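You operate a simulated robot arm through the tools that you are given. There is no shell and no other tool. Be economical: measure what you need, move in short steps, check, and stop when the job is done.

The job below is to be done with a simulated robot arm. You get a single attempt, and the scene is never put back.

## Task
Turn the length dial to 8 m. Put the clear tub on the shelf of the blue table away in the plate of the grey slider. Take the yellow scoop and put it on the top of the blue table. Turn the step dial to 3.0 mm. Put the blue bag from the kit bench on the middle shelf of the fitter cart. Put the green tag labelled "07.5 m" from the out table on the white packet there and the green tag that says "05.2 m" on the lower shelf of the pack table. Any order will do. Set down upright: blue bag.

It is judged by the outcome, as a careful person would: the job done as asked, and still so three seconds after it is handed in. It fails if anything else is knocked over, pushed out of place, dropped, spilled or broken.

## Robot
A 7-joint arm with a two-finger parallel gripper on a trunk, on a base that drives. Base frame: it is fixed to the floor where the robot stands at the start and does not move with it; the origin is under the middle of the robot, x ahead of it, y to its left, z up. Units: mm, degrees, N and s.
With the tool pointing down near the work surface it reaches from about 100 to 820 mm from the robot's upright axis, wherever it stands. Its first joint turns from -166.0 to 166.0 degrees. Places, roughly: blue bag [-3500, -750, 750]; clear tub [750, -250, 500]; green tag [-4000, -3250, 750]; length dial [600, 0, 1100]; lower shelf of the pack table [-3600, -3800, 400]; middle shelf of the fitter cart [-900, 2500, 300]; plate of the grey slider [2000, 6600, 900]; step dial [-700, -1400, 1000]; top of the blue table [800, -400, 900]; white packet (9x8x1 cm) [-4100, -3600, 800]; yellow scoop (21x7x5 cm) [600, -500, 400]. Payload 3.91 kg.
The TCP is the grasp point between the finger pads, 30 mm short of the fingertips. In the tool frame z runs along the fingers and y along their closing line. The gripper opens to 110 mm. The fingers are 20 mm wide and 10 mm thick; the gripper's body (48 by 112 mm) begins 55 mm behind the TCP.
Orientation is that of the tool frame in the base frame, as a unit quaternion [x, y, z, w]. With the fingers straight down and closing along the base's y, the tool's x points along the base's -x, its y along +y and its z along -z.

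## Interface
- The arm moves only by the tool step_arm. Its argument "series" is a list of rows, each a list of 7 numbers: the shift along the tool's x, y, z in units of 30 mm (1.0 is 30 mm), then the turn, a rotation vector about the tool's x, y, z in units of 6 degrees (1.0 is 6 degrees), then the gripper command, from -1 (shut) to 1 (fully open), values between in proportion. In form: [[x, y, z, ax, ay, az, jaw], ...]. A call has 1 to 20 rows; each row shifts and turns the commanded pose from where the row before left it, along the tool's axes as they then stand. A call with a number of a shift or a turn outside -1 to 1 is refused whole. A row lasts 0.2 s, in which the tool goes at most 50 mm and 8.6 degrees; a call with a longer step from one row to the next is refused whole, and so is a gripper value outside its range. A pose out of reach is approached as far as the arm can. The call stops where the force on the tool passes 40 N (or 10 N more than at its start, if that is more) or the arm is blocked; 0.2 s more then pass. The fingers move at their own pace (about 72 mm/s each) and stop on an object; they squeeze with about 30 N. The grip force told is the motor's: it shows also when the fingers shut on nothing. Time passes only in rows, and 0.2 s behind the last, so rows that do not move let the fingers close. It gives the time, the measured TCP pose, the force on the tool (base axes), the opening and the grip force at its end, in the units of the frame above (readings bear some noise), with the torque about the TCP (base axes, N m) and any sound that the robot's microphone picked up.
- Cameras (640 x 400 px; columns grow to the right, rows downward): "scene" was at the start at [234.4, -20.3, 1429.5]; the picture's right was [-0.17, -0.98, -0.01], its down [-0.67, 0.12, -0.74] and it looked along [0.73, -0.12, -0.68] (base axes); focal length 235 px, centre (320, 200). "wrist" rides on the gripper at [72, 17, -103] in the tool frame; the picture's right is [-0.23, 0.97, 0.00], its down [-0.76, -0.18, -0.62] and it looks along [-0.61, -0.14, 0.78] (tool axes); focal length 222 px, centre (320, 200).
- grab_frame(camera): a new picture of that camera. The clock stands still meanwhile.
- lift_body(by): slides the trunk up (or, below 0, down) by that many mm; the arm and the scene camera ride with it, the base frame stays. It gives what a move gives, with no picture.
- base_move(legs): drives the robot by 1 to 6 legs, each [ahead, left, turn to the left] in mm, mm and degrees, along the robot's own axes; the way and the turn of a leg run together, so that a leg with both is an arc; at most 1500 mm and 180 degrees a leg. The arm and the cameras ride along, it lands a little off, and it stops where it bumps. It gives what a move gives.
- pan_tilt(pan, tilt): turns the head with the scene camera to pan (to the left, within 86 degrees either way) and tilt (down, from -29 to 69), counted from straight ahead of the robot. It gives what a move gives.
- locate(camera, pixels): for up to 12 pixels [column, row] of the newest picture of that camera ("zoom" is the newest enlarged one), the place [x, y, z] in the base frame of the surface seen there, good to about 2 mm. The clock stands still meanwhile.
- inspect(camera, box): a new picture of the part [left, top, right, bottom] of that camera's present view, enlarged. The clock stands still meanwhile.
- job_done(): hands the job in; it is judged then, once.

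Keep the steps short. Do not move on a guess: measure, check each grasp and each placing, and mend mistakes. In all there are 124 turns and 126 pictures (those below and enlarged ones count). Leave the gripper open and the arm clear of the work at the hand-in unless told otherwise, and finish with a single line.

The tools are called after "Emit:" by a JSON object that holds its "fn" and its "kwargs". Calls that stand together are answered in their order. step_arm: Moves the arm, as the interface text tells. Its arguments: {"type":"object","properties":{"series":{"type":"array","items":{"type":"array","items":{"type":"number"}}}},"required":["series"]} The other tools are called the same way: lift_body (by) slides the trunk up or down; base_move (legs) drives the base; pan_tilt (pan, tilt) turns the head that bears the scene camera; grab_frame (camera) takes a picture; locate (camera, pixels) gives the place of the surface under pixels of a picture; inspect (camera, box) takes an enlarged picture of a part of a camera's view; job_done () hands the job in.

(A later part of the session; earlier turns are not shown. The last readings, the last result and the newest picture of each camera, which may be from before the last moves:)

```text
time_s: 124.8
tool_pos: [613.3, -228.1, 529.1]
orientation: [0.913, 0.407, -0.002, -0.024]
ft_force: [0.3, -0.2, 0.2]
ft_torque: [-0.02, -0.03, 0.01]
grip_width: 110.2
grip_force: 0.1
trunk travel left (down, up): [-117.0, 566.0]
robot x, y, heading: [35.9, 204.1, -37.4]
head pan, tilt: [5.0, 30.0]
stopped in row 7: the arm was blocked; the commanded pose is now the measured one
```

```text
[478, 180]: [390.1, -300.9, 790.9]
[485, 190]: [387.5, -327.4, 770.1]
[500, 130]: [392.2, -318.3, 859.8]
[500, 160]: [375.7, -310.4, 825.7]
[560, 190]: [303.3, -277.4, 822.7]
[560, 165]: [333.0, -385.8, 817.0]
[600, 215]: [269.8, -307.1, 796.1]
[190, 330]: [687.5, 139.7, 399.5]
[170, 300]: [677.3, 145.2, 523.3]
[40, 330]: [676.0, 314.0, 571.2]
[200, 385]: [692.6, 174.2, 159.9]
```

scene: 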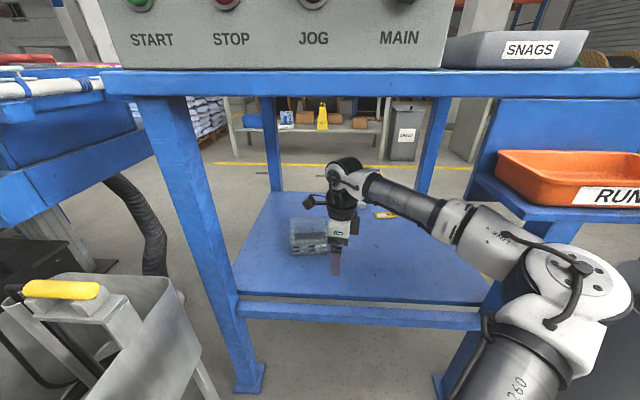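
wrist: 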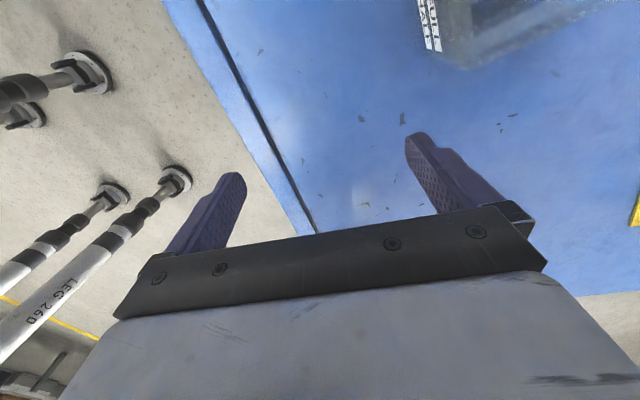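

The bracket and tray are unchanged. I'll back 80, lower the trunk 25 so the elbow stays under the bracket, move the tool right, and measure the tub with nothing in front of it.

Emit:
{"fn": "base_move", "kwargs": {"legs": [[-60, 50, 0.9]]}}

Emit:
{"fn": "lift_body", "kwargs": {"by": -25}}

Emit:
{"fn": "step_arm", "kwargs": {"series": [[-1, 0, 0, 0, 0, 0, 1], [-1, 0, 0, 0, 0, 0, 1], [-1, 0, 0, 0, 0, 0, 1], [-1, 0, 0, 0, 0, 0, 1], [-1, 0, 0, 0, 0, 0, 1]]}}

Emit:
{"fn": "pan_tilt", "kwargs": {"pan": 0, "tilt": 30}}

Emit:
{"fn": "grab_frame", "kwargs": {"camera": "scene"}}

```text
time_s: 125.9
tool_pos: [606.6, -142.1, 536.0]
orientation: [0.909, 0.416, 0.0, -0.015]
ft_force: [0.2, -0.1, 1.7]
ft_torque: [0.01, 0.02, -0.02]
grip_width: 110.1
grip_force: 0.0
trunk travel left (down, up): [-117.0, 566.0]
robot x, y, heading: [21.9, 283.7, -36.2]
head pan, tilt: [5.0, 30.0]
```

```text
time_s: 126.6
tool_pos: [606.2, -140.2, 510.5]
orientation: [0.909, 0.416, 0.0, -0.015]
ft_force: [0.0, -0.6, 0.0]
ft_torque: [0.0, 0.0, 0.02]
grip_width: 110.1
grip_force: 0.0
trunk travel left (down, up): [-92.0, 591.0]
robot x, y, heading: [20.3, 284.8, -36.3]
head pan, tilt: [5.0, 30.0]
```

```text
time_s: 127.8
tool_pos: [507.5, -253.6, 512.7]
orientation: [0.91, 0.415, 0.0, -0.014]
ft_force: [-0.2, -0.4, -0.6]
ft_torque: [-0.01, 0.01, 0.04]
grip_width: 110.1
grip_force: 0.1
trunk travel left (down, up): [-92.0, 591.0]
robot x, y, heading: [21.8, 284.4, -36.1]
head pan, tilt: [5.0, 30.0]
```

```text
time_s: 128.4
tool_pos: [508.2, -254.0, 511.3]
orientation: [0.909, 0.416, 0.0, -0.015]
ft_force: [0.3, 0.3, 0.6]
ft_torque: [0.0, -0.01, -0.01]
grip_width: 109.9
grip_force: 0.1
trunk travel left (down, up): [-92.0, 591.0]
robot x, y, heading: [20.9, 286.0, -36.1]
head pan, tilt: [0.0, 30.0]
```

```text
66 pictures are left
```

scene: 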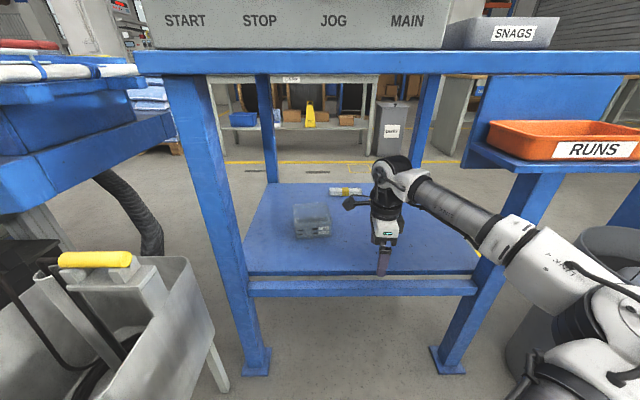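

Emit:
{"fn": "inspect", "kwargs": {"camera": "scene", "box": [280, 195, 344, 245]}}

Emit:
{"fn": "locate", "kwargs": {"camera": "zoom", "pixels": [[130, 108], [455, 90], [155, 275], [500, 245], [140, 290], [165, 350], [510, 330], [495, 230], [130, 150], [300, 100], [300, 270], [475, 140]]}}

```text
8.00 times, centred on (312, 220) of scene
```

zoom: 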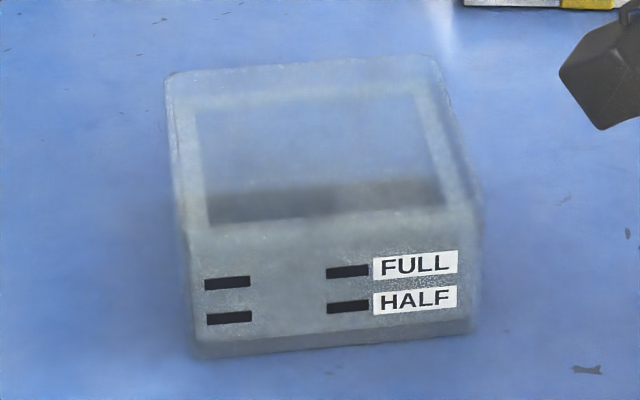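

```text
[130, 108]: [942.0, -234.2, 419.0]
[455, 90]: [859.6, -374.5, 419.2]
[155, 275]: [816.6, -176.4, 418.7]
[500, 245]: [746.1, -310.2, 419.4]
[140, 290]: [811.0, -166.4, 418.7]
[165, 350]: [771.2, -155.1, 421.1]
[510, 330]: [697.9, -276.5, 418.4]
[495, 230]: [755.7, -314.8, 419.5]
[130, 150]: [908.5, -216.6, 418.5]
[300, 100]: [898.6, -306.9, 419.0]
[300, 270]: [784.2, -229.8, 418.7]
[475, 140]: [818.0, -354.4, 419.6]
```

The tub measures about 115×118×56 mm and is turned about 9°, too wide for the 110 mm opening. I'll pinch the middle of its front wall (one finger inside) with the vertical tool. First I'll move the base left 37 and forward 125, and align the tool yaw to the wall.

Emit:
{"fn": "base_move", "kwargs": {"legs": [[0, 37, 0], [125, 0, 0]]}}

Emit:
{"fn": "step_arm", "kwargs": {"series": [[0, 0, -0.3, -0.26, -0.12, 0, 0], [0, 0, 0, 0, 0, -1, 0], [0, 0, 0, 0, 0, -1, 0], [0, 0, 0, 0, 0, -0.3, 0], [0, 0, 0, 0, 0, 0, 0]]}}

Emit:
{"fn": "grab_frame", "kwargs": {"camera": "wrist"}}

Emit:
{"fn": "grab_frame", "kwargs": {"camera": "scene"}}

```text
time_s: 130.3
tool_pos: [621.3, -295.1, 512.6]
orientation: [0.91, 0.413, 0.0, -0.014]
ft_force: [-0.2, 0.0, -0.4]
ft_torque: [0.04, 0.02, 0.02]
grip_width: 109.8
grip_force: 0.1
trunk travel left (down, up): [-92.0, 591.0]
robot x, y, heading: [131.4, 244.0, -36.2]
head pan, tilt: [0.0, 30.0]
```

```text
time_s: 131.5
tool_pos: [620.8, -294.8, 521.9]
orientation: [0.853, 0.522, 0.001, 0.001]
ft_force: [0.8, -0.5, -0.2]
ft_torque: [0.0, -0.03, 0.03]
grip_width: 55.1
grip_force: 0.0
trunk travel left (down, up): [-92.0, 591.0]
robot x, y, heading: [136.9, 245.6, -36.4]
head pan, tilt: [0.0, 30.0]
```

```text
64 pictures are left
```

wrist: 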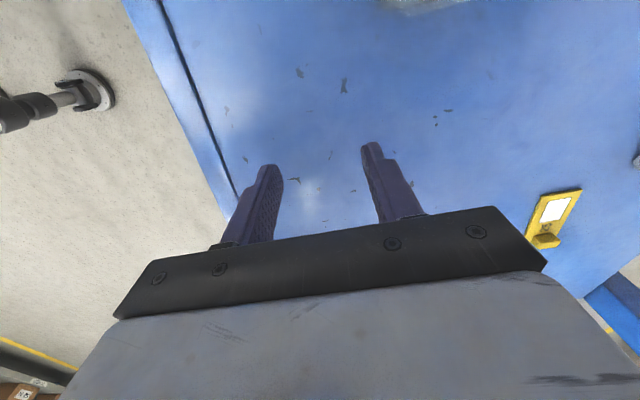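

```text
63 pictures are left
```

scene: 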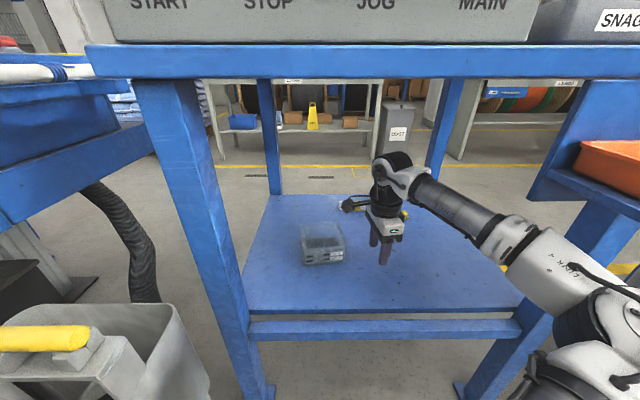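

The tub is at the top of the wrist view. I'll move 60 mm left towards it, at tip height 492, and look from above.

Emit:
{"fn": "step_arm", "kwargs": {"series": [[1, 0, -0.2, 0, 0, 0, 0], [1, 0, 0, 0, 0, 0, 0], [0.5, 0, 0, 0, 0, 0, 0], [0, 0, 0, 0, 0, 0, 0]]}}

Emit:
{"fn": "grab_frame", "kwargs": {"camera": "wrist"}}

```text
time_s: 132.5
tool_pos: [655.8, -228.4, 527.7]
orientation: [0.854, 0.521, 0.0, 0.0]
ft_force: [0.8, -0.9, 0.8]
ft_torque: [-0.02, 0.0, -0.01]
grip_width: 55.2
grip_force: 0.1
trunk travel left (down, up): [-92.0, 591.0]
robot x, y, heading: [138.7, 243.9, -36.5]
head pan, tilt: [0.0, 30.0]
```

```text
62 pictures are left
```

wrist: 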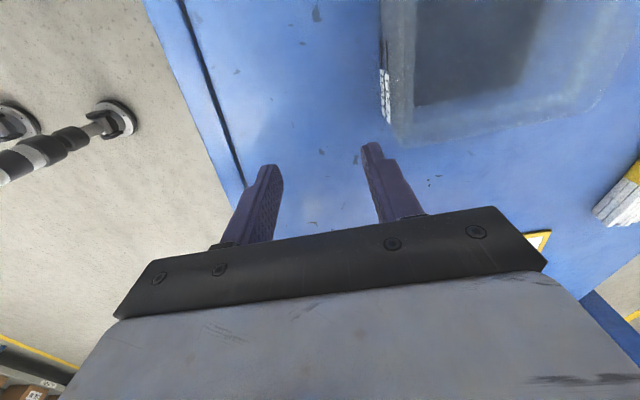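

Emit:
{"fn": "inspect", "kwargs": {"camera": "wrist", "box": [370, 0, 640, 169]}}

Emit:
{"fn": "locate", "kwargs": {"camera": "zoom", "pixels": [[30, 30], [30, 150], [45, 200], [60, 60], [85, 150], [100, 100], [90, 260], [300, 270], [50, 300], [200, 100], [70, 280], [110, 200]]}}

```text
2.37 times, centred on (505, 84) of wrist
```

zoom: 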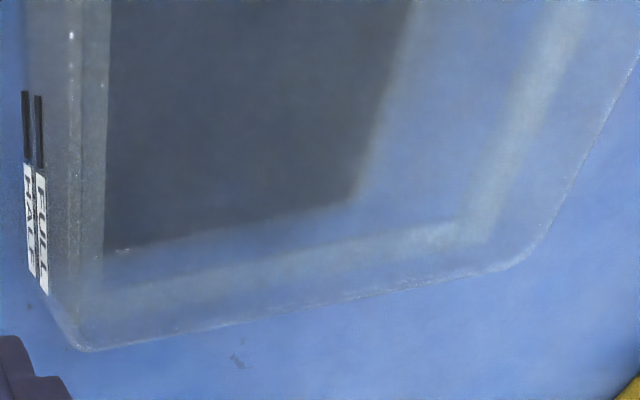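

```text
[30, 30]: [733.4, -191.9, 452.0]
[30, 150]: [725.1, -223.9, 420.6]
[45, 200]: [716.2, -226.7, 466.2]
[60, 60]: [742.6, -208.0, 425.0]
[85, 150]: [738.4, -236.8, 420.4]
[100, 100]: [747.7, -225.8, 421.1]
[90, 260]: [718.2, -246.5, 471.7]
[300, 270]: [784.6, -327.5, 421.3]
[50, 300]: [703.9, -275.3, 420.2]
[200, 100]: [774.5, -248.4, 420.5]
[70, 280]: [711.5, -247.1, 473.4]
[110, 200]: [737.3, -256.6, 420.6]
```

The tub is open-topped with a thin wall; the outer face is at tool-y 740.5 and the rim at 476. I'll go left 57 and forward 56, to straddle the middle of the front wall, and lower to z 466.

Emit:
{"fn": "step_arm", "kwargs": {"series": [[0.95, 0, 0, 0, 0, 0, 0], [0.95, 0.9, 0, 0, 0, 0, 0], [0, 0.97, 0, 0, 0, 0, 0], [0, 0, 0, 0, 0, 0, 0]]}}

Emit:
{"fn": "grab_frame", "kwargs": {"camera": "wrist"}}

```text
time_s: 133.5
tool_pos: [731.9, -202.2, 527.6]
orientation: [0.854, 0.52, 0.0, 0.0]
ft_force: [-0.6, 0.8, 0.0]
ft_torque: [0.0, 0.0, -0.02]
grip_width: 54.8
grip_force: 0.0
trunk travel left (down, up): [-92.0, 591.0]
robot x, y, heading: [132.8, 241.5, -36.3]
head pan, tilt: [0.0, 30.0]
```

```text
60 pictures are left
```

wrist: 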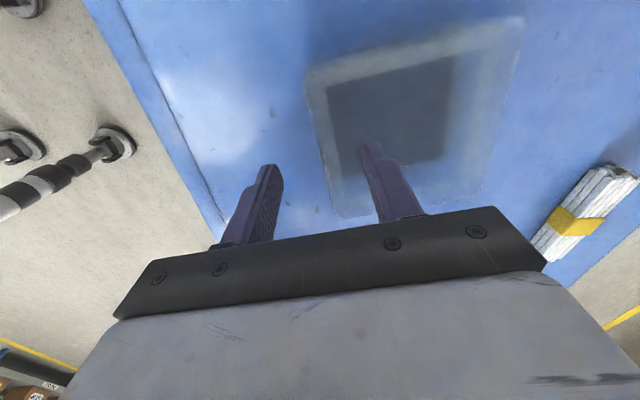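

One finger is over the inside, the other outside. Lower 61 and close.

Emit:
{"fn": "step_arm", "kwargs": {"series": [[0, 0, 0.7, 0, 0, 0, 0], [0, 0, 0.7, 0, 0, 0, 0], [0, 0, 0.6, 0, 0, 0, 0], [0, 0, 0, 0, 0, 0, -1], [0, 0, 0, 0, 0, 0, -1], [0, 0, 0, 0, 0, 0, -1], [0, 0, 0, 0, 0, 0, -1]]}}

Emit:
{"fn": "grab_frame", "kwargs": {"camera": "wrist"}}

```text
time_s: 135.1
tool_pos: [733.5, -203.4, 468.1]
orientation: [0.854, 0.521, 0.0, 0.001]
ft_force: [-0.4, 0.5, 0.2]
ft_torque: [0.02, 0.05, 0.0]
grip_width: 12.5
grip_force: 30.1
trunk travel left (down, up): [-92.0, 591.0]
robot x, y, heading: [136.0, 242.8, -36.2]
head pan, tilt: [0.0, 30.0]
```

```text
59 pictures are left
```

wrist: 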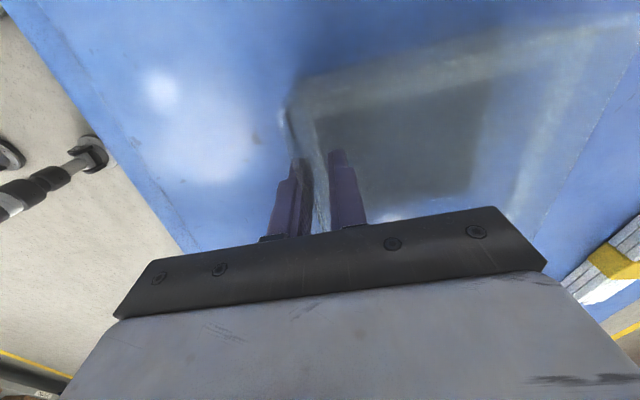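

The wall is gripped at 12.5 mm. I'll lift 25 mm and check the sag.

Emit:
{"fn": "step_arm", "kwargs": {"series": [[0, 0, -0.4, 0, 0, 0, -1], [0, 0, -0.5, 0, 0, 0, -1], [0, 0, 0, 0, 0, 0, -1]]}}

Emit:
{"fn": "inspect", "kwargs": {"camera": "scene", "box": [260, 180, 420, 280]}}

```text
time_s: 135.9
tool_pos: [732.6, -203.3, 494.9]
orientation: [0.854, 0.521, 0.0, -0.001]
ft_force: [0.1, 0.1, -1.4]
ft_torque: [0.05, 0.07, -0.02]
grip_width: 12.2
grip_force: 30.6
trunk travel left (down, up): [-92.0, 591.0]
robot x, y, heading: [137.1, 243.3, -36.4]
head pan, tilt: [0.0, 30.0]
```

```text
4.00 times, centred on (340, 230) of scene
```

zoom: 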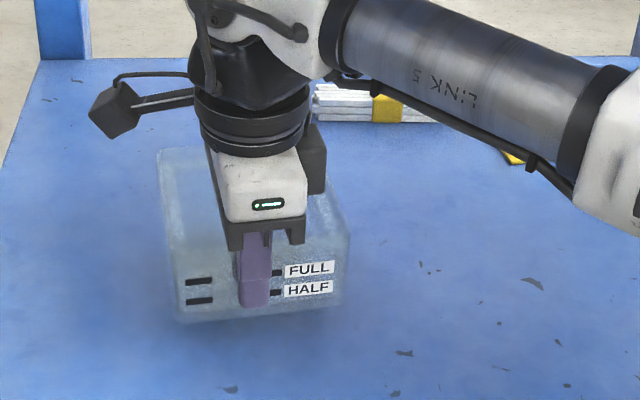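

The tub hangs level (1.4 N). Backing out straight, then raising.

Emit:
{"fn": "base_move", "kwargs": {"legs": [[-420, 0, 0]]}}

Emit:
{"fn": "lift_body", "kwargs": {"by": 400}}

Emit:
{"fn": "lift_body", "kwargs": {"by": 100}}

Emit:
{"fn": "step_arm", "kwargs": {"series": [[-0.9, -0.9, 0, 0, 0, 0, -1], [-0.9, -0.9, 0, 0, 0, 0, -1], [-0.9, -0.9, 0, 0, 0, 0, -1], [-0.9, -0.9, 0, 0, 0, 0, -1], [-0.9, -0.9, 0, 0, 0, 0, -1], [-0.9, -0.9, 0, 0, 0, 0, -1], [-0.9, -0.9, 0, 0, 0, 0, -1]]}}

Emit:
{"fn": "pan_tilt", "kwargs": {"pan": 60, "tilt": 15}}

Emit:
{"fn": "grab_frame", "kwargs": {"camera": "scene"}}

```text
time_s: 138.5
tool_pos: [384.3, 50.8, 495.6]
orientation: [0.854, 0.52, 0.0, 0.0]
ft_force: [0.0, -0.5, -1.0]
ft_torque: [0.0, 0.04, -0.02]
grip_width: 12.2
grip_force: 29.6
trunk travel left (down, up): [-92.0, 591.0]
robot x, y, heading: [-212.8, 498.8, -36.6]
head pan, tilt: [0.0, 30.0]
```

```text
time_s: 142.3
tool_pos: [384.3, 50.5, 894.7]
orientation: [0.854, 0.521, 0.0, 0.0]
ft_force: [-0.2, -1.2, -2.3]
ft_torque: [0.02, 0.1, 0.0]
grip_width: 12.5
grip_force: 30.2
trunk travel left (down, up): [-492.0, 191.0]
robot x, y, heading: [-212.5, 499.4, -36.6]
head pan, tilt: [0.0, 30.0]
```

```text
time_s: 143.7
tool_pos: [385.2, 51.3, 993.8]
orientation: [0.853, 0.521, 0.001, 0.0]
ft_force: [0.5, 0.4, -0.8]
ft_torque: [0.02, 0.03, 0.01]
grip_width: 12.4
grip_force: 30.4
trunk travel left (down, up): [-592.0, 91.0]
robot x, y, heading: [-210.5, 501.9, -36.6]
head pan, tilt: [0.0, 30.0]
```

```text
time_s: 145.3
tool_pos: [128.7, -29.8, 993.0]
orientation: [0.854, 0.52, 0.0, 0.0]
ft_force: [-0.3, -0.2, -0.3]
ft_torque: [0.03, 0.06, 0.0]
grip_width: 12.1
grip_force: 29.9
trunk travel left (down, up): [-592.0, 91.0]
robot x, y, heading: [-211.5, 495.6, -36.3]
head pan, tilt: [0.0, 30.0]
```

```text
time_s: 146.6
tool_pos: [128.4, -30.2, 992.5]
orientation: [0.854, 0.52, 0.001, 0.0]
ft_force: [-0.8, 0.0, -0.6]
ft_torque: [0.0, 0.05, 0.0]
grip_width: 12.4
grip_force: 30.0
trunk travel left (down, up): [-592.0, 91.0]
robot x, y, heading: [-209.0, 500.0, -36.6]
head pan, tilt: [60.0, 15.0]
```

```text
57 pictures are left
```

scene: 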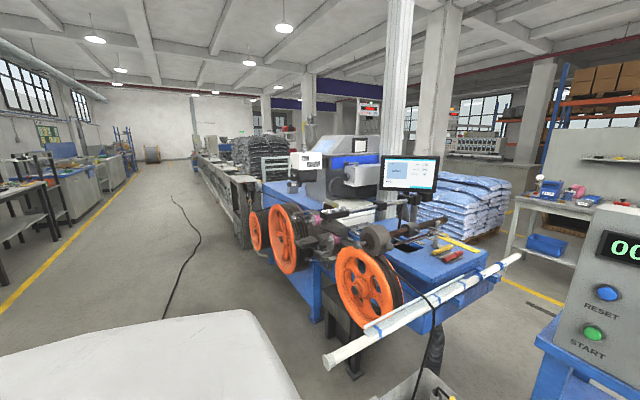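

The aisle runs along +y. I'll measure its edges.

Emit:
{"fn": "locate", "kwargs": {"camera": "scene", "pixels": [[330, 362], [350, 375], [255, 235], [245, 240], [200, 170], [60, 235], [12, 310], [175, 200], [165, 315], [195, 260], [130, 185], [320, 320]]}}

```text
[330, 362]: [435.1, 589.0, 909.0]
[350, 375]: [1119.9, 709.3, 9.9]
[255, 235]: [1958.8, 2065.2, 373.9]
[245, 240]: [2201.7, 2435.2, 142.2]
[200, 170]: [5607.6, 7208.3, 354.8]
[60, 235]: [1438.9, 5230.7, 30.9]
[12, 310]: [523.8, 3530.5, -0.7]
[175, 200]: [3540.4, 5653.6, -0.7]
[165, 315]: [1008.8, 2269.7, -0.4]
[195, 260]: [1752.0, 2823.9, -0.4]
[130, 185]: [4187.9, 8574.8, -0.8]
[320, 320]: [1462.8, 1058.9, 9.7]
```

The factory axes match the table's, and the aisle is clear between n -350 and 1650. I'll back up 450, turn left 90° and drive 3 m down the aisle, then look.

Emit:
{"fn": "base_move", "kwargs": {"legs": [[-450, 0, 0], [0, 0, 90], [1500, 0, 0], [1500, 0, 0]]}}

Emit:
{"fn": "pan_tilt", "kwargs": {"pan": 20, "tilt": 15}}

Emit:
{"fn": "grab_frame", "kwargs": {"camera": "scene"}}

```text
time_s: 167.6
tool_pos: [1707.0, 3591.0, 993.3]
orientation: [0.241, 0.971, 0.001, 0.0]
ft_force: [-0.9, 0.5, -0.1]
ft_torque: [-0.04, 0.03, 0.0]
grip_width: 12.3
grip_force: 29.6
trunk travel left (down, up): [-592.0, 91.0]
robot x, y, heading: [1171.6, 3257.0, 53.1]
head pan, tilt: [60.0, 15.0]
```

```text
time_s: 168.6
tool_pos: [1708.5, 3590.3, 992.7]
orientation: [0.241, 0.971, 0.0, 0.0]
ft_force: [0.7, -0.5, -1.0]
ft_torque: [-0.02, 0.0, 0.0]
grip_width: 12.3
grip_force: 30.3
trunk travel left (down, up): [-592.0, 91.0]
robot x, y, heading: [1172.5, 3257.3, 53.2]
head pan, tilt: [20.0, 15.0]
```

```text
56 pictures are left
```

scene: 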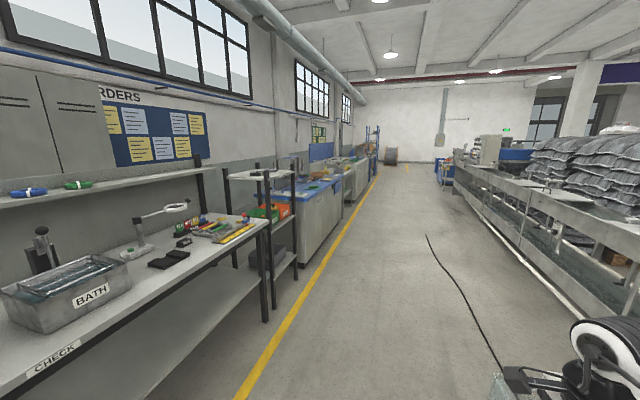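

Emit:
{"fn": "inspect", "kwargs": {"camera": "scene", "box": [220, 130, 400, 243]}}

Emit:
{"fn": "locate", "kwargs": {"camera": "zoom", "pixels": [[150, 160], [300, 220], [350, 200], [420, 150], [480, 120], [250, 210], [180, 300], [310, 400]]}}

```text
3.54 times, centred on (310, 186) of scene
```

zoom: 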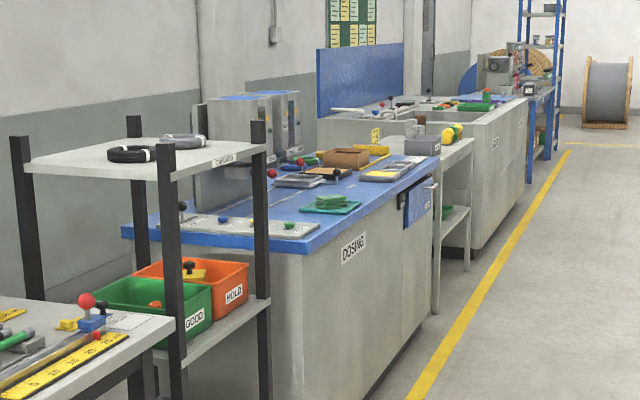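

```text
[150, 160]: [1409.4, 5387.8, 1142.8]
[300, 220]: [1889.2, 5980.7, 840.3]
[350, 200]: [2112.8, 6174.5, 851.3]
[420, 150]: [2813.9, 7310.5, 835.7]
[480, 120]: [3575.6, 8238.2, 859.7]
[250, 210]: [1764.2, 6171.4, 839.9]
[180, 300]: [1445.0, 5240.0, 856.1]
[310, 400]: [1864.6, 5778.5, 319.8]
```

The DOSING counter (z 840) holds the slider. I'll drive 3.15 m on and turn left to face it.

Emit:
{"fn": "base_move", "kwargs": {"legs": [[1500, 0, 0.3], [1500, 0, 0], [150, 0, 0], [0, 0, 90]]}}

Emit:
{"fn": "pan_tilt", "kwargs": {"pan": 0, "tilt": 25}}

Emit:
{"fn": "grab_frame", "kwargs": {"camera": "scene"}}

```text
time_s: 188.3
tool_pos: [2692.4, 6371.0, 992.2]
orientation: [-0.537, 0.843, 0.001, 0.0]
ft_force: [-1.1, 0.3, -0.2]
ft_torque: [0.03, -0.06, -0.01]
grip_width: 12.4
grip_force: 30.0
trunk travel left (down, up): [-592.0, 91.0]
robot x, y, heading: [3055.6, 5855.6, 145.9]
head pan, tilt: [20.0, 15.0]
```

```text
time_s: 189.1
tool_pos: [2692.8, 6370.7, 992.3]
orientation: [-0.537, 0.844, 0.0, 0.0]
ft_force: [0.0, -0.2, -1.0]
ft_torque: [-0.02, -0.07, 0.0]
grip_width: 12.4
grip_force: 29.6
trunk travel left (down, up): [-592.0, 91.0]
robot x, y, heading: [3052.3, 5857.7, 145.8]
head pan, tilt: [0.0, 25.0]
```

```text
54 pictures are left
```

scene: 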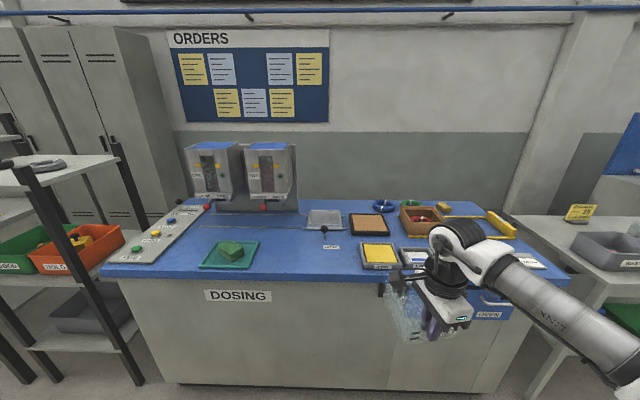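

Emit:
{"fn": "inspect", "kwargs": {"camera": "scene", "box": [190, 190, 430, 280]}}

Emit:
{"fn": "locate", "kwargs": {"camera": "zoom", "pixels": [[320, 55], [400, 55], [310, 95], [405, 90], [360, 75], [355, 115], [480, 90], [250, 75], [330, 120], [490, 170], [130, 150], [300, 140]]}}

```text
2.67 times, centred on (310, 235) of scene
```

zoom: 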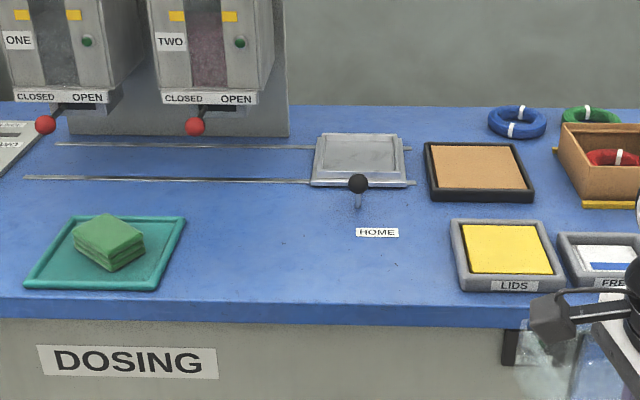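

```text
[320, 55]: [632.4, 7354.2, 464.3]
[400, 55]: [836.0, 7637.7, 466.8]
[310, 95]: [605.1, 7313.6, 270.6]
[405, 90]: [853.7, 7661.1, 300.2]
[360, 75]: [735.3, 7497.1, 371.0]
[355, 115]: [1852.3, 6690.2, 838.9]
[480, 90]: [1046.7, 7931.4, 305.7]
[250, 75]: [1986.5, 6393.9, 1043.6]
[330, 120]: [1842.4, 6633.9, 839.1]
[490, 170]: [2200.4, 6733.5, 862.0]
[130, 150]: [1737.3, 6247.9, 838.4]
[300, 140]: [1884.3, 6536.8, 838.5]
```

I read the wrong rows: the plate is at (312-412, 135-187) of the zoom. I'll measure it.

Emit:
{"fn": "locate", "kwargs": {"camera": "zoom", "pixels": [[322, 138], [400, 138], [318, 180], [405, 182], [335, 145], [392, 145], [335, 168], [390, 170], [362, 157], [357, 182], [500, 150], [280, 120]]}}

Emit:
{"fn": "inspect", "kwargs": {"camera": "scene", "box": [290, 200, 370, 250]}}

```text
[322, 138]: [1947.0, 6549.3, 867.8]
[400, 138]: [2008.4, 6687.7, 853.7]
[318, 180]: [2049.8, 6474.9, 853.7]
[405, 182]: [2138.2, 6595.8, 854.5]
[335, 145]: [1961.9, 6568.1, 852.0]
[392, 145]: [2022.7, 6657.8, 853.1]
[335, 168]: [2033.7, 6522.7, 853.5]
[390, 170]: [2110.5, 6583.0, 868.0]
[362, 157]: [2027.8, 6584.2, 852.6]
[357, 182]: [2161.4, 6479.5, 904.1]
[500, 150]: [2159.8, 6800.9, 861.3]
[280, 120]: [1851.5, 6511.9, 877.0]
```

```text
8.00 times, centred on (330, 225) of scene
```

zoom: 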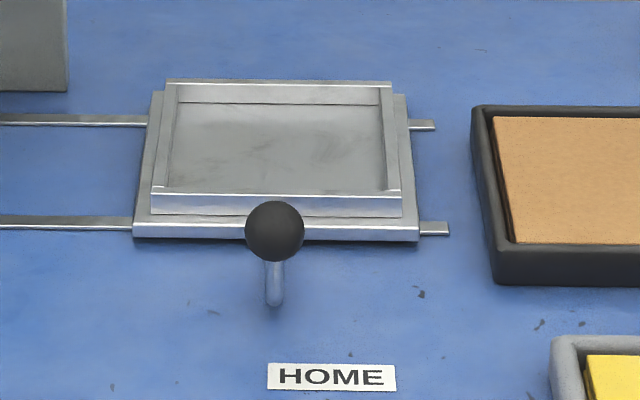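

The plate has a raised fence, a pocket the tub must sit in. Measuring the pocket.

Emit:
{"fn": "locate", "kwargs": {"camera": "zoom", "pixels": [[190, 115], [370, 115], [185, 180], [375, 180], [280, 150], [160, 200], [395, 200], [172, 95], [385, 93], [280, 200], [280, 92], [275, 235]]}}

Emit:
{"fn": "inspect", "kwargs": {"camera": "wrist", "box": [0, 0, 640, 400]}}

```text
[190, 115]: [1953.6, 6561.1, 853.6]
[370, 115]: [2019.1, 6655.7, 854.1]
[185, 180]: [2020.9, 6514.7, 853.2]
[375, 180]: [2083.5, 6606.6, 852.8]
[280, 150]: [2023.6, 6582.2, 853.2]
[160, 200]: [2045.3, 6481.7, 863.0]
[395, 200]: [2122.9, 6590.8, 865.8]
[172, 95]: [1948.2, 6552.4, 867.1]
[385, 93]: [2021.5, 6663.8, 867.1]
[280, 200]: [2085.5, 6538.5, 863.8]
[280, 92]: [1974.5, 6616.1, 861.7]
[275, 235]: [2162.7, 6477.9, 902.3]
```

```text
1.00 times, centred on (320, 200) of wrist (not enlarged: the box is as wide or as high as the picture)
```

zoom: 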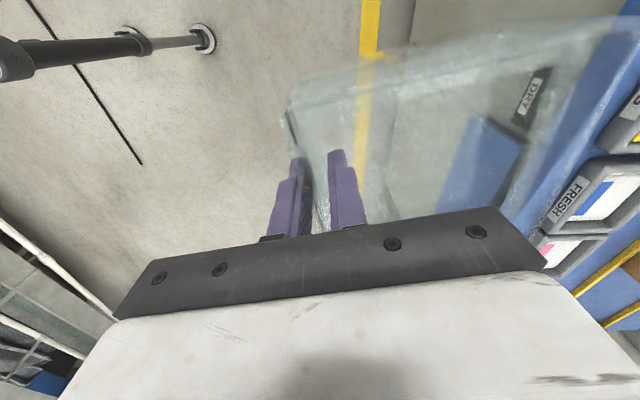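

The pocket's inner area is N 2158-2284, l 6453-6583 (about 126×130), and the tub is about 115×118, so I need to know how the tub sits in the grip. Zoom on it now.

Emit:
{"fn": "inspect", "kwargs": {"camera": "scene", "box": [370, 260, 490, 345]}}

Emit:
{"fn": "locate", "kwargs": {"camera": "wrist", "pixels": [[292, 100], [300, 130], [290, 115], [320, 85], [400, 65], [500, 45], [560, 40], [318, 200]]}}

```text
4.71 times, centred on (430, 302) of scene
```

zoom: 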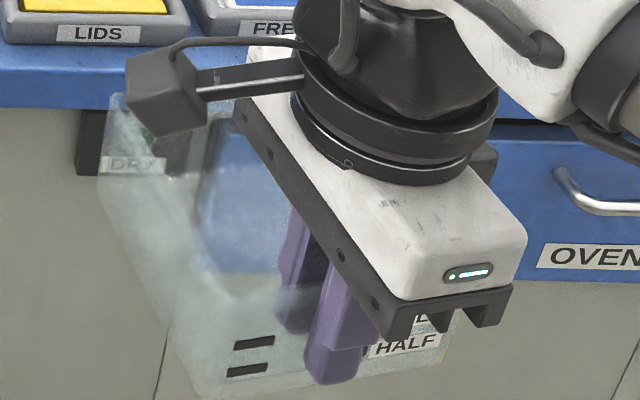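

```text
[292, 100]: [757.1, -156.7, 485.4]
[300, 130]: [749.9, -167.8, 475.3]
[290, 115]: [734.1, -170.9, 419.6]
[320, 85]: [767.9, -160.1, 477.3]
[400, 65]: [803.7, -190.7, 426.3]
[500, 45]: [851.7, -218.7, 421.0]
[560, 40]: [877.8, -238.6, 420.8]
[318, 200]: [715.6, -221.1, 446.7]
```

The tub's centre sits about 53 mm ahead and 5 mm right of the TCP. Target TCP is N 2167.5, l 6513, final z 902. I'll drive forward 490 and rotate the tool +11° to square the tub.

Emit:
{"fn": "base_move", "kwargs": {"legs": [[490, 0, -1.7]]}}

Emit:
{"fn": "step_arm", "kwargs": {"series": [[0, 0, -0.5, 0, 0, 0.76, -1], [0, 0, -0.5, 0, 0, 0.76, -1], [0, 0, 0, 0, 0, 0, -1]]}}

```text
time_s: 192.0
tool_pos: [2315.6, 6671.7, 992.2]
orientation: [-0.518, 0.855, 0.001, -0.001]
ft_force: [-0.4, 0.3, -0.9]
ft_torque: [-0.05, -0.05, -0.01]
grip_width: 12.5
grip_force: 30.1
trunk travel left (down, up): [-592.0, 91.0]
robot x, y, heading: [2653.2, 6142.4, 143.3]
head pan, tilt: [0.0, 25.0]
```

```text
time_s: 192.8
tool_pos: [2315.8, 6672.8, 1022.0]
orientation: [-0.448, 0.894, 0.0, 0.0]
ft_force: [-0.1, -0.6, -1.2]
ft_torque: [-0.05, -0.02, -0.04]
grip_width: 12.4
grip_force: 30.0
trunk travel left (down, up): [-592.0, 91.0]
robot x, y, heading: [2654.0, 6137.0, 143.3]
head pan, tilt: [0.0, 25.0]
```

Emit:
{"fn": "step_arm", "kwargs": {"series": [[1, 0, 0, 0, 0, -0.15, -1], [1, 0, 0, 0, 0, 0, -1], [1, 0, 0, 0, 0, 0, -1], [1, 0, 0, 0, 0, 0, -1], [1, 0, 0, 0, 0, 0, -1], [1, 0, 0, 0, 0, 0, -1], [1, 0, 0, 0, 0, 0, -1], [1, 0, 0, 0, 0, 0, -1], [0.37, 0, 0, 0, 0, 0, -1], [0, 1, 0, 0, 0, 0, -1], [0, 1, 0, 0, 0, 0, -1], [0, 1, 0, 0, 0, 0, -1], [0, 0, 0, 0, 0, 0, -1]]}}

Emit:
{"fn": "grab_frame", "kwargs": {"camera": "scene"}}

Emit:
{"fn": "grab_frame", "kwargs": {"camera": "wrist"}}

```text
time_s: 195.6
tool_pos: [2097.3, 6521.1, 1021.7]
orientation: [-0.456, 0.89, -0.001, 0.0]
ft_force: [-0.3, 0.3, -1.1]
ft_torque: [-0.05, -0.05, -0.01]
grip_width: 12.5
grip_force: 30.4
trunk travel left (down, up): [-592.0, 91.0]
robot x, y, heading: [2652.5, 6141.6, 143.4]
head pan, tilt: [0.0, 25.0]
```

```text
49 pictures are left
```

scene: 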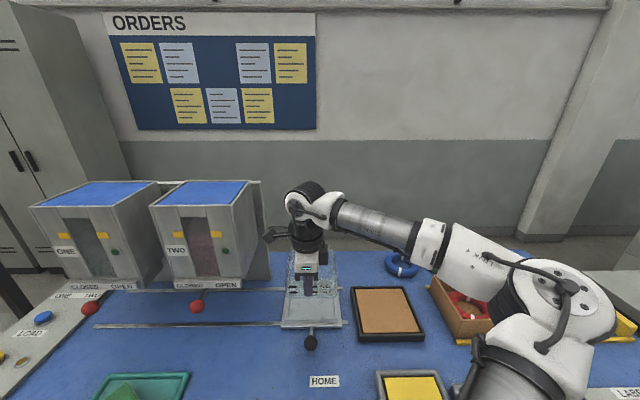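

```text
48 pictures are left
```

wrist: 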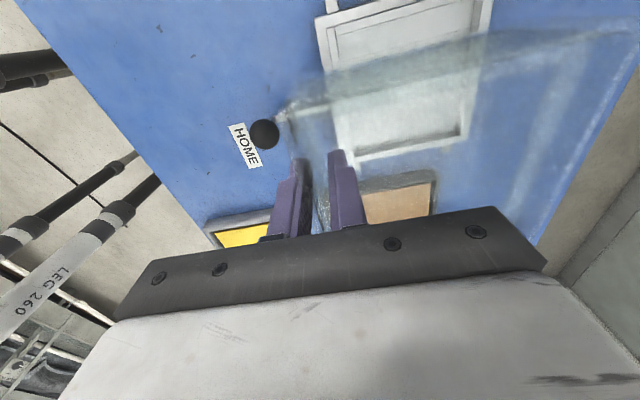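

Re-measuring the pocket from this closer view.

Emit:
{"fn": "inspect", "kwargs": {"camera": "wrist", "box": [310, 0, 510, 180]}}

Emit:
{"fn": "locate", "kwargs": {"camera": "wrist", "pixels": [[352, 140], [365, 145], [450, 122], [456, 115], [345, 60], [340, 40], [475, 20], [462, 100], [350, 162], [465, 135], [330, 30], [400, 110]]}}

```text
2.22 times, centred on (410, 90) of wrist
```

zoom: 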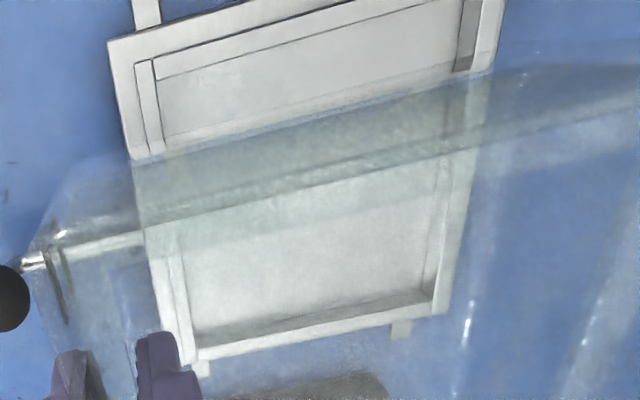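

```text
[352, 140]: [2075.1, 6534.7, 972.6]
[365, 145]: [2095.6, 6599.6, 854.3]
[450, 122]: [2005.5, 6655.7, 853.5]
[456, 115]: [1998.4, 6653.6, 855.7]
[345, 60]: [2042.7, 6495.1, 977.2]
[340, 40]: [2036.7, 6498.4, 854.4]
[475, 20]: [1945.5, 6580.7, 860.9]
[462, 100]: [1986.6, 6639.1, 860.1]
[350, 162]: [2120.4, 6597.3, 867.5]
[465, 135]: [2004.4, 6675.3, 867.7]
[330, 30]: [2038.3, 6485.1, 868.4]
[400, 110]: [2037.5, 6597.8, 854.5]
```

The pocket centre is N 2223.5, l 6517.5, and the tub's left edge reads l ≈ 6459, consistent. I'll go forward 41 and down 100, then check before the last 20.

Emit:
{"fn": "step_arm", "kwargs": {"series": [[0, 0.7, 0, 0, 0, 0, -1], [0, 0.67, 0, 0, 0, 0, -1], [0, 0, 1, 0, 0, 0, -1], [0, 0, 1, 0, 0, 0, -1], [0, 0, 1, 0, 0, 0, -1], [0, 0, 0.1, 0, 0, 0, -1], [0, 0, 0, 0, 0, 0, -1]]}}

Emit:
{"fn": "inspect", "kwargs": {"camera": "scene", "box": [250, 230, 370, 340]}}

Emit:
{"fn": "grab_frame", "kwargs": {"camera": "wrist"}}

```text
time_s: 197.2
tool_pos: [2061.9, 6544.7, 928.8]
orientation: [-0.456, 0.89, 0.0, 0.0]
ft_force: [-0.1, 0.6, -0.8]
ft_torque: [-0.03, -0.04, -0.02]
grip_width: 12.7
grip_force: 29.8
trunk travel left (down, up): [-592.0, 91.0]
robot x, y, heading: [2654.3, 6140.9, 143.3]
head pan, tilt: [0.0, 25.0]
```

```text
3.64 times, centred on (310, 285) of scene
```

zoom: 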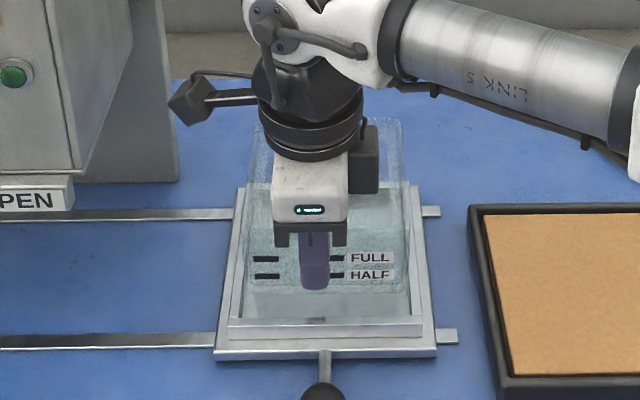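

```text
45 pictures are left
```

wrist: 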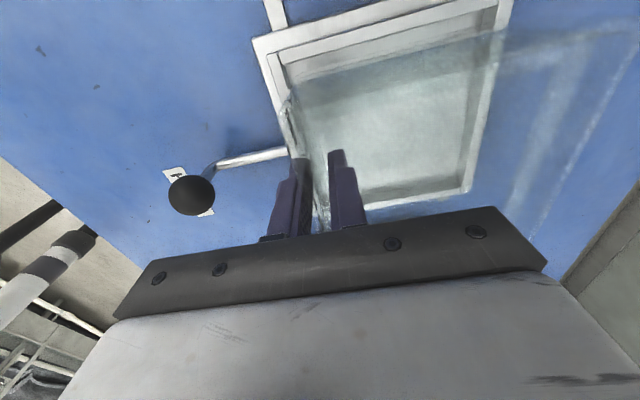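

The tub looks centred over the pocket. Lowering the last 26 mm gently.

Emit:
{"fn": "step_arm", "kwargs": {"series": [[0, -0.03, 0.25, 0, 0, 0, -1], [0, 0, 0.25, 0, 0, 0, -1], [0, 0, 0.2, 0, 0, 0, -1], [0, 0, 0.12, 0, 0, 0, -1], [0, 0, 0.06, 0, 0, 0, -1], [0, 0, 0, 0, 0, 0, -1]]}}

Emit:
{"fn": "inspect", "kwargs": {"camera": "scene", "box": [250, 230, 370, 340]}}

```text
time_s: 198.6
tool_pos: [2063.7, 6543.4, 903.4]
orientation: [-0.455, 0.89, 0.0, -0.001]
ft_force: [-0.6, 1.1, 2.7]
ft_torque: [0.2, -0.23, 0.07]
grip_width: 12.2
grip_force: 30.1
trunk travel left (down, up): [-592.0, 91.0]
robot x, y, heading: [2654.5, 6139.7, 143.1]
head pan, tilt: [0.0, 25.0]
```

```text
3.64 times, centred on (310, 285) of scene
```

zoom: 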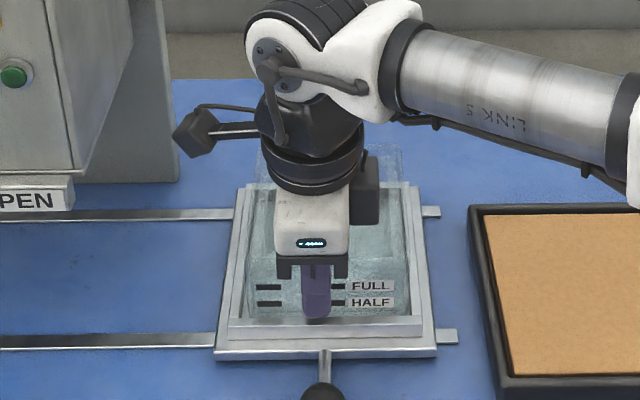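

It reached the floor height (903), with light contact. Opening slightly and lifting.

Emit:
{"fn": "step_arm", "kwargs": {"series": [[0, 0, 0, 0, 0, 0, -0.5], [0, 0, 0, 0, 0, 0, -0.5], [0, 0, -0.5, 0, 0, 0, -0.5], [0, 0, -1, 0, 0, 0, -0.5], [0, 0, -1, 0, 0, 0, -0.5], [0, 0, -1, 0, 0, 0, -0.5]]}}

Emit:
{"fn": "inspect", "kwargs": {"camera": "scene", "box": [250, 230, 370, 340]}}

```text
time_s: 200.0
tool_pos: [2063.3, 6542.1, 1008.7]
orientation: [-0.455, 0.89, 0.0, 0.0]
ft_force: [0.0, 0.4, 0.0]
ft_torque: [0.0, 0.0, 0.03]
grip_width: 27.5
grip_force: 0.0
trunk travel left (down, up): [-592.0, 91.0]
robot x, y, heading: [2653.3, 6138.0, 143.3]
head pan, tilt: [0.0, 25.0]
```

```text
3.64 times, centred on (310, 285) of scene
```

zoom: 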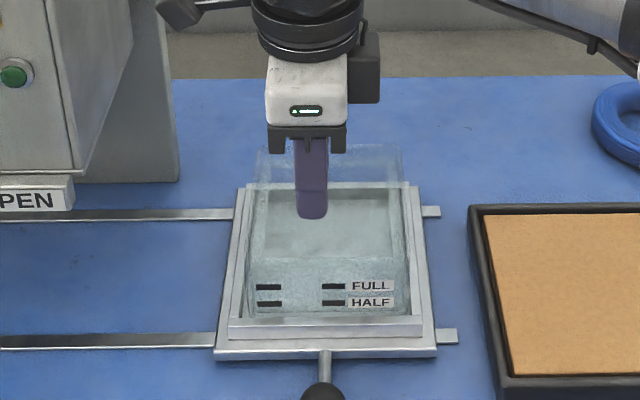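

The tub sits squarely in the plate's pocket. Next, the blue bag. I'll back out, turn left and drive back down the aisle 6 m.

Emit:
{"fn": "base_move", "kwargs": {"legs": [[-500, 0, 0], [0, 0, 90.4], [1500, 0, 0], [1500, 0, 0], [1500, 0, 0], [1500, 0, 0]]}}

Emit:
{"fn": "pan_tilt", "kwargs": {"pan": -25, "tilt": 15}}

Emit:
{"fn": "grab_frame", "kwargs": {"camera": "scene"}}

```text
time_s: 235.6
tool_pos: [-1104.9, 403.6, 1006.1]
orientation: [0.944, -0.329, 0.001, 0.0]
ft_force: [0.1, 0.1, -0.1]
ft_torque: [-0.04, -0.03, 0.04]
grip_width: 27.3
grip_force: 0.1
trunk travel left (down, up): [-592.0, 91.0]
robot x, y, heading: [-675.9, 977.2, -129.2]
head pan, tilt: [0.0, 25.0]
```

```text
time_s: 236.5
tool_pos: [-1105.5, 403.8, 1008.4]
orientation: [0.944, -0.329, -0.001, 0.0]
ft_force: [0.2, 0.2, -0.7]
ft_torque: [0.01, -0.01, -0.02]
grip_width: 27.8
grip_force: 0.1
trunk travel left (down, up): [-592.0, 91.0]
robot x, y, heading: [-678.6, 974.1, -129.5]
head pan, tilt: [-25.0, 15.0]
```

```text
42 pictures are left
```

scene: 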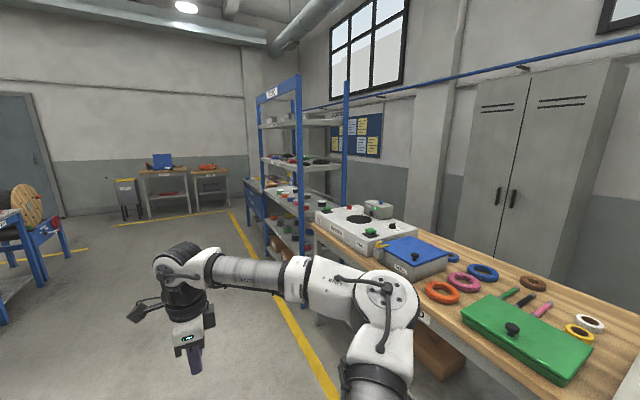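

Emit:
{"fn": "locate", "kwargs": {"camera": "scene", "pixels": [[525, 340], [380, 250], [280, 190], [265, 215], [160, 160], [205, 180], [330, 270], [180, 190], [240, 230], [420, 330], [300, 200], [60, 240]]}}

Emit:
{"fn": "inspect", "kwargs": {"camera": "scene", "box": [110, 130, 350, 280]}}

```text
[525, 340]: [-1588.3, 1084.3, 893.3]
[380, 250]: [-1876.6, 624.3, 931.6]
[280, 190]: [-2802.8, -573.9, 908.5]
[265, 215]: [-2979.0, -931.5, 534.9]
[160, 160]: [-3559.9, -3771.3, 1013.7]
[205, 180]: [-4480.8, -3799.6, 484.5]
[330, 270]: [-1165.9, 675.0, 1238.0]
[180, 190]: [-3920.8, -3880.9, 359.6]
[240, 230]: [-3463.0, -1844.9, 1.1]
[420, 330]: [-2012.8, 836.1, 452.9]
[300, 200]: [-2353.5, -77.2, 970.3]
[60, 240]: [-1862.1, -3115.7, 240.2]
```

```text
2.67 times, centred on (230, 205) of scene
```

zoom: 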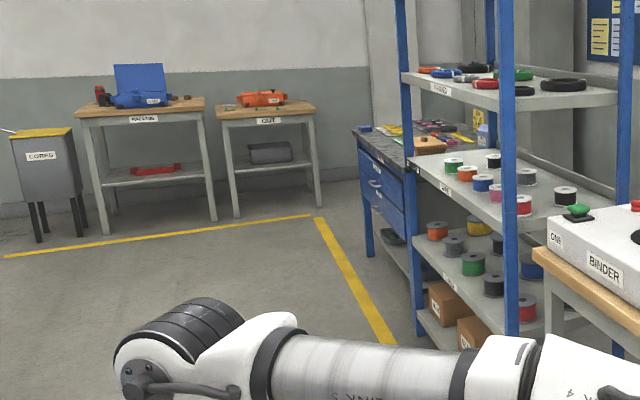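

The kit bench is the blue-drawer bench past the shelving. I'll square up, drive 3.05 m and turn right to face it.

Emit:
{"fn": "base_move", "kwargs": {"legs": [[0, 0, 3.2], [1500, 120, 0], [1550, 0, 0]]}}

Emit:
{"fn": "base_move", "kwargs": {"legs": [[1500, 100, 0], [1480, 0, 0], [0, 0, -90]]}}

Emit:
{"fn": "pan_tilt", "kwargs": {"pan": 0, "tilt": 25}}

Emit:
{"fn": "grab_frame", "kwargs": {"camera": "scene"}}

```text
refused: 1550 is not a number from -1500 to 1500
```

```text
refused: leg 1 is longer than a leg can be; nothing moved
```

```text
time_s: 237.4
tool_pos: [-1106.8, 402.6, 1007.8]
orientation: [0.944, -0.33, 0.0, 0.001]
ft_force: [0.1, 0.2, 0.7]
ft_torque: [0.01, 0.01, 0.01]
grip_width: 27.4
grip_force: 0.0
trunk travel left (down, up): [-592.0, 91.0]
robot x, y, heading: [-679.6, 972.3, -129.6]
head pan, tilt: [0.0, 25.0]
```

```text
40 pictures are left
```

scene: 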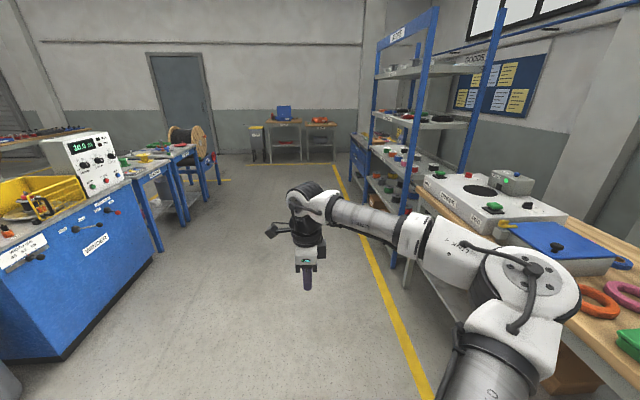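

Both drives were refused for leg length, and nothing moved. I'll resend with shorter legs. The step-dial box is visible on the left at (90, 165) for later.

Emit:
{"fn": "base_move", "kwargs": {"legs": [[0, 0, 3.2], [1400, 120, 0], [1400, 0, 0], [250, 0, 0], [0, 0, -90]]}}

Emit:
{"fn": "grab_frame", "kwargs": {"camera": "scene"}}

```text
time_s: 256.6
tool_pos: [-2984.4, -1122.3, 1007.8]
orientation: [-0.46, 0.888, 0.001, 0.0]
ft_force: [0.7, 0.1, -0.7]
ft_torque: [0.05, -0.03, 0.0]
grip_width: 27.5
grip_force: 0.1
trunk travel left (down, up): [-592.0, 91.0]
robot x, y, heading: [-2393.2, -1522.3, 143.9]
head pan, tilt: [0.0, 25.0]
```

```text
39 pictures are left
```

scene: 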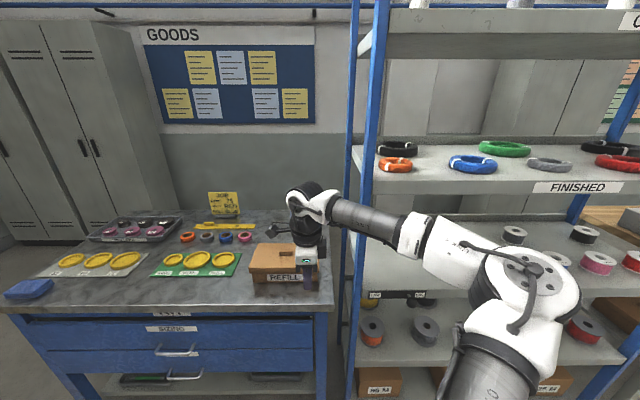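

The blue bag is at the bench's left end, near (28, 290). Zooming in.

Emit:
{"fn": "inspect", "kwargs": {"camera": "scene", "box": [0, 250, 120, 325]}}

Emit:
{"fn": "locate", "kwargs": {"camera": "zoom", "pixels": [[30, 215], [150, 185], [270, 165], [40, 260], [150, 250], [280, 190], [150, 215], [400, 250], [120, 310], [90, 180], [220, 160], [285, 175]]}}

```text
5.33 times, centred on (60, 288) of scene
```

zoom: 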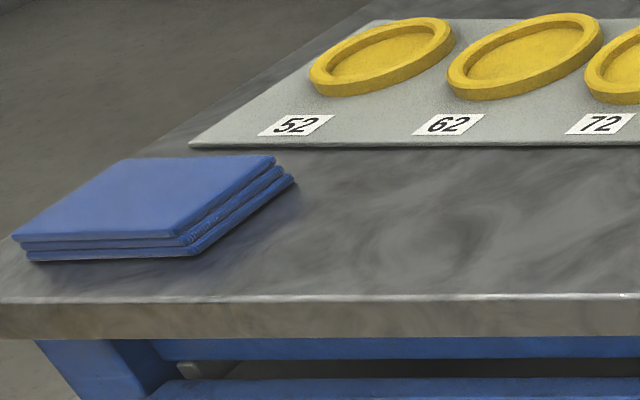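

```text
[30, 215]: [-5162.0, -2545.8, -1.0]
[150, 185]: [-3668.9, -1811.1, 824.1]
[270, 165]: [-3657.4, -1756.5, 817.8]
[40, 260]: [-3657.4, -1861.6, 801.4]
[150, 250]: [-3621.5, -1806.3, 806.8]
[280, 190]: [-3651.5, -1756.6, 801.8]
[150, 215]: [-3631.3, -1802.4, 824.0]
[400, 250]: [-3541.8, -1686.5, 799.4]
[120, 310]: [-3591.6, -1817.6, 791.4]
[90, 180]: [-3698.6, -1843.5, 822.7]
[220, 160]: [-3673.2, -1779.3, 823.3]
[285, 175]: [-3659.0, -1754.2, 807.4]
```

That's a stack of blue cloths, not a bag. The stated place (N 2395, l -2662) is straight ahead, so I'll zoom there.

Emit:
{"fn": "inspect", "kwargs": {"camera": "scene", "box": [160, 200, 360, 325]}}

Emit:
{"fn": "inspect", "kwargs": {"camera": "scene", "box": [100, 300, 440, 400]}}

```text
3.20 times, centred on (260, 262) of scene
```

zoom: 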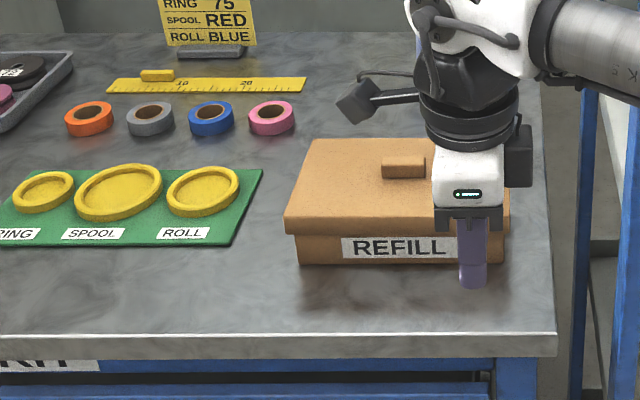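

```text
1.88 times, centred on (270, 350) of scene
```

zoom: 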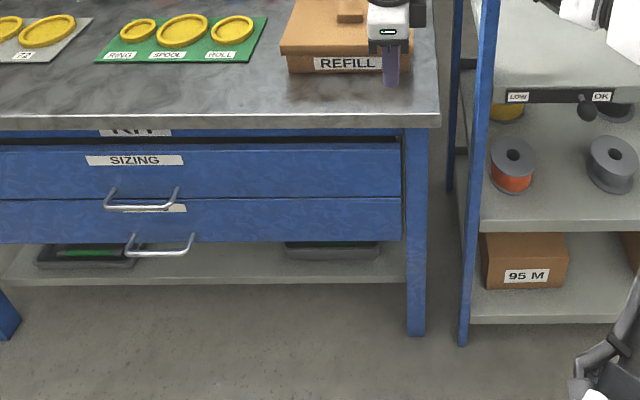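

Emit:
{"fn": "locate", "kwargs": {"camera": "zoom", "pixels": [[340, 40], [350, 65], [330, 35], [290, 30], [130, 160], [150, 207], [250, 175], [250, 220], [345, 240], [90, 255], [415, 200], [220, 120]]}}

```text
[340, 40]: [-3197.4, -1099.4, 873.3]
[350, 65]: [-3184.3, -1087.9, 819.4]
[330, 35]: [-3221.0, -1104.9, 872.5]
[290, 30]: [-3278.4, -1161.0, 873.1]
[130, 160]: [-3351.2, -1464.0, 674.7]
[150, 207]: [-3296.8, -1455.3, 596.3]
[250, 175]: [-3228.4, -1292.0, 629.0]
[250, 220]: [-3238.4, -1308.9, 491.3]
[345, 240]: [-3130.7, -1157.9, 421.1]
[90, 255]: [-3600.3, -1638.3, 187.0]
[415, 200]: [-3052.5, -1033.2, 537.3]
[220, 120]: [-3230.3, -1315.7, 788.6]
```

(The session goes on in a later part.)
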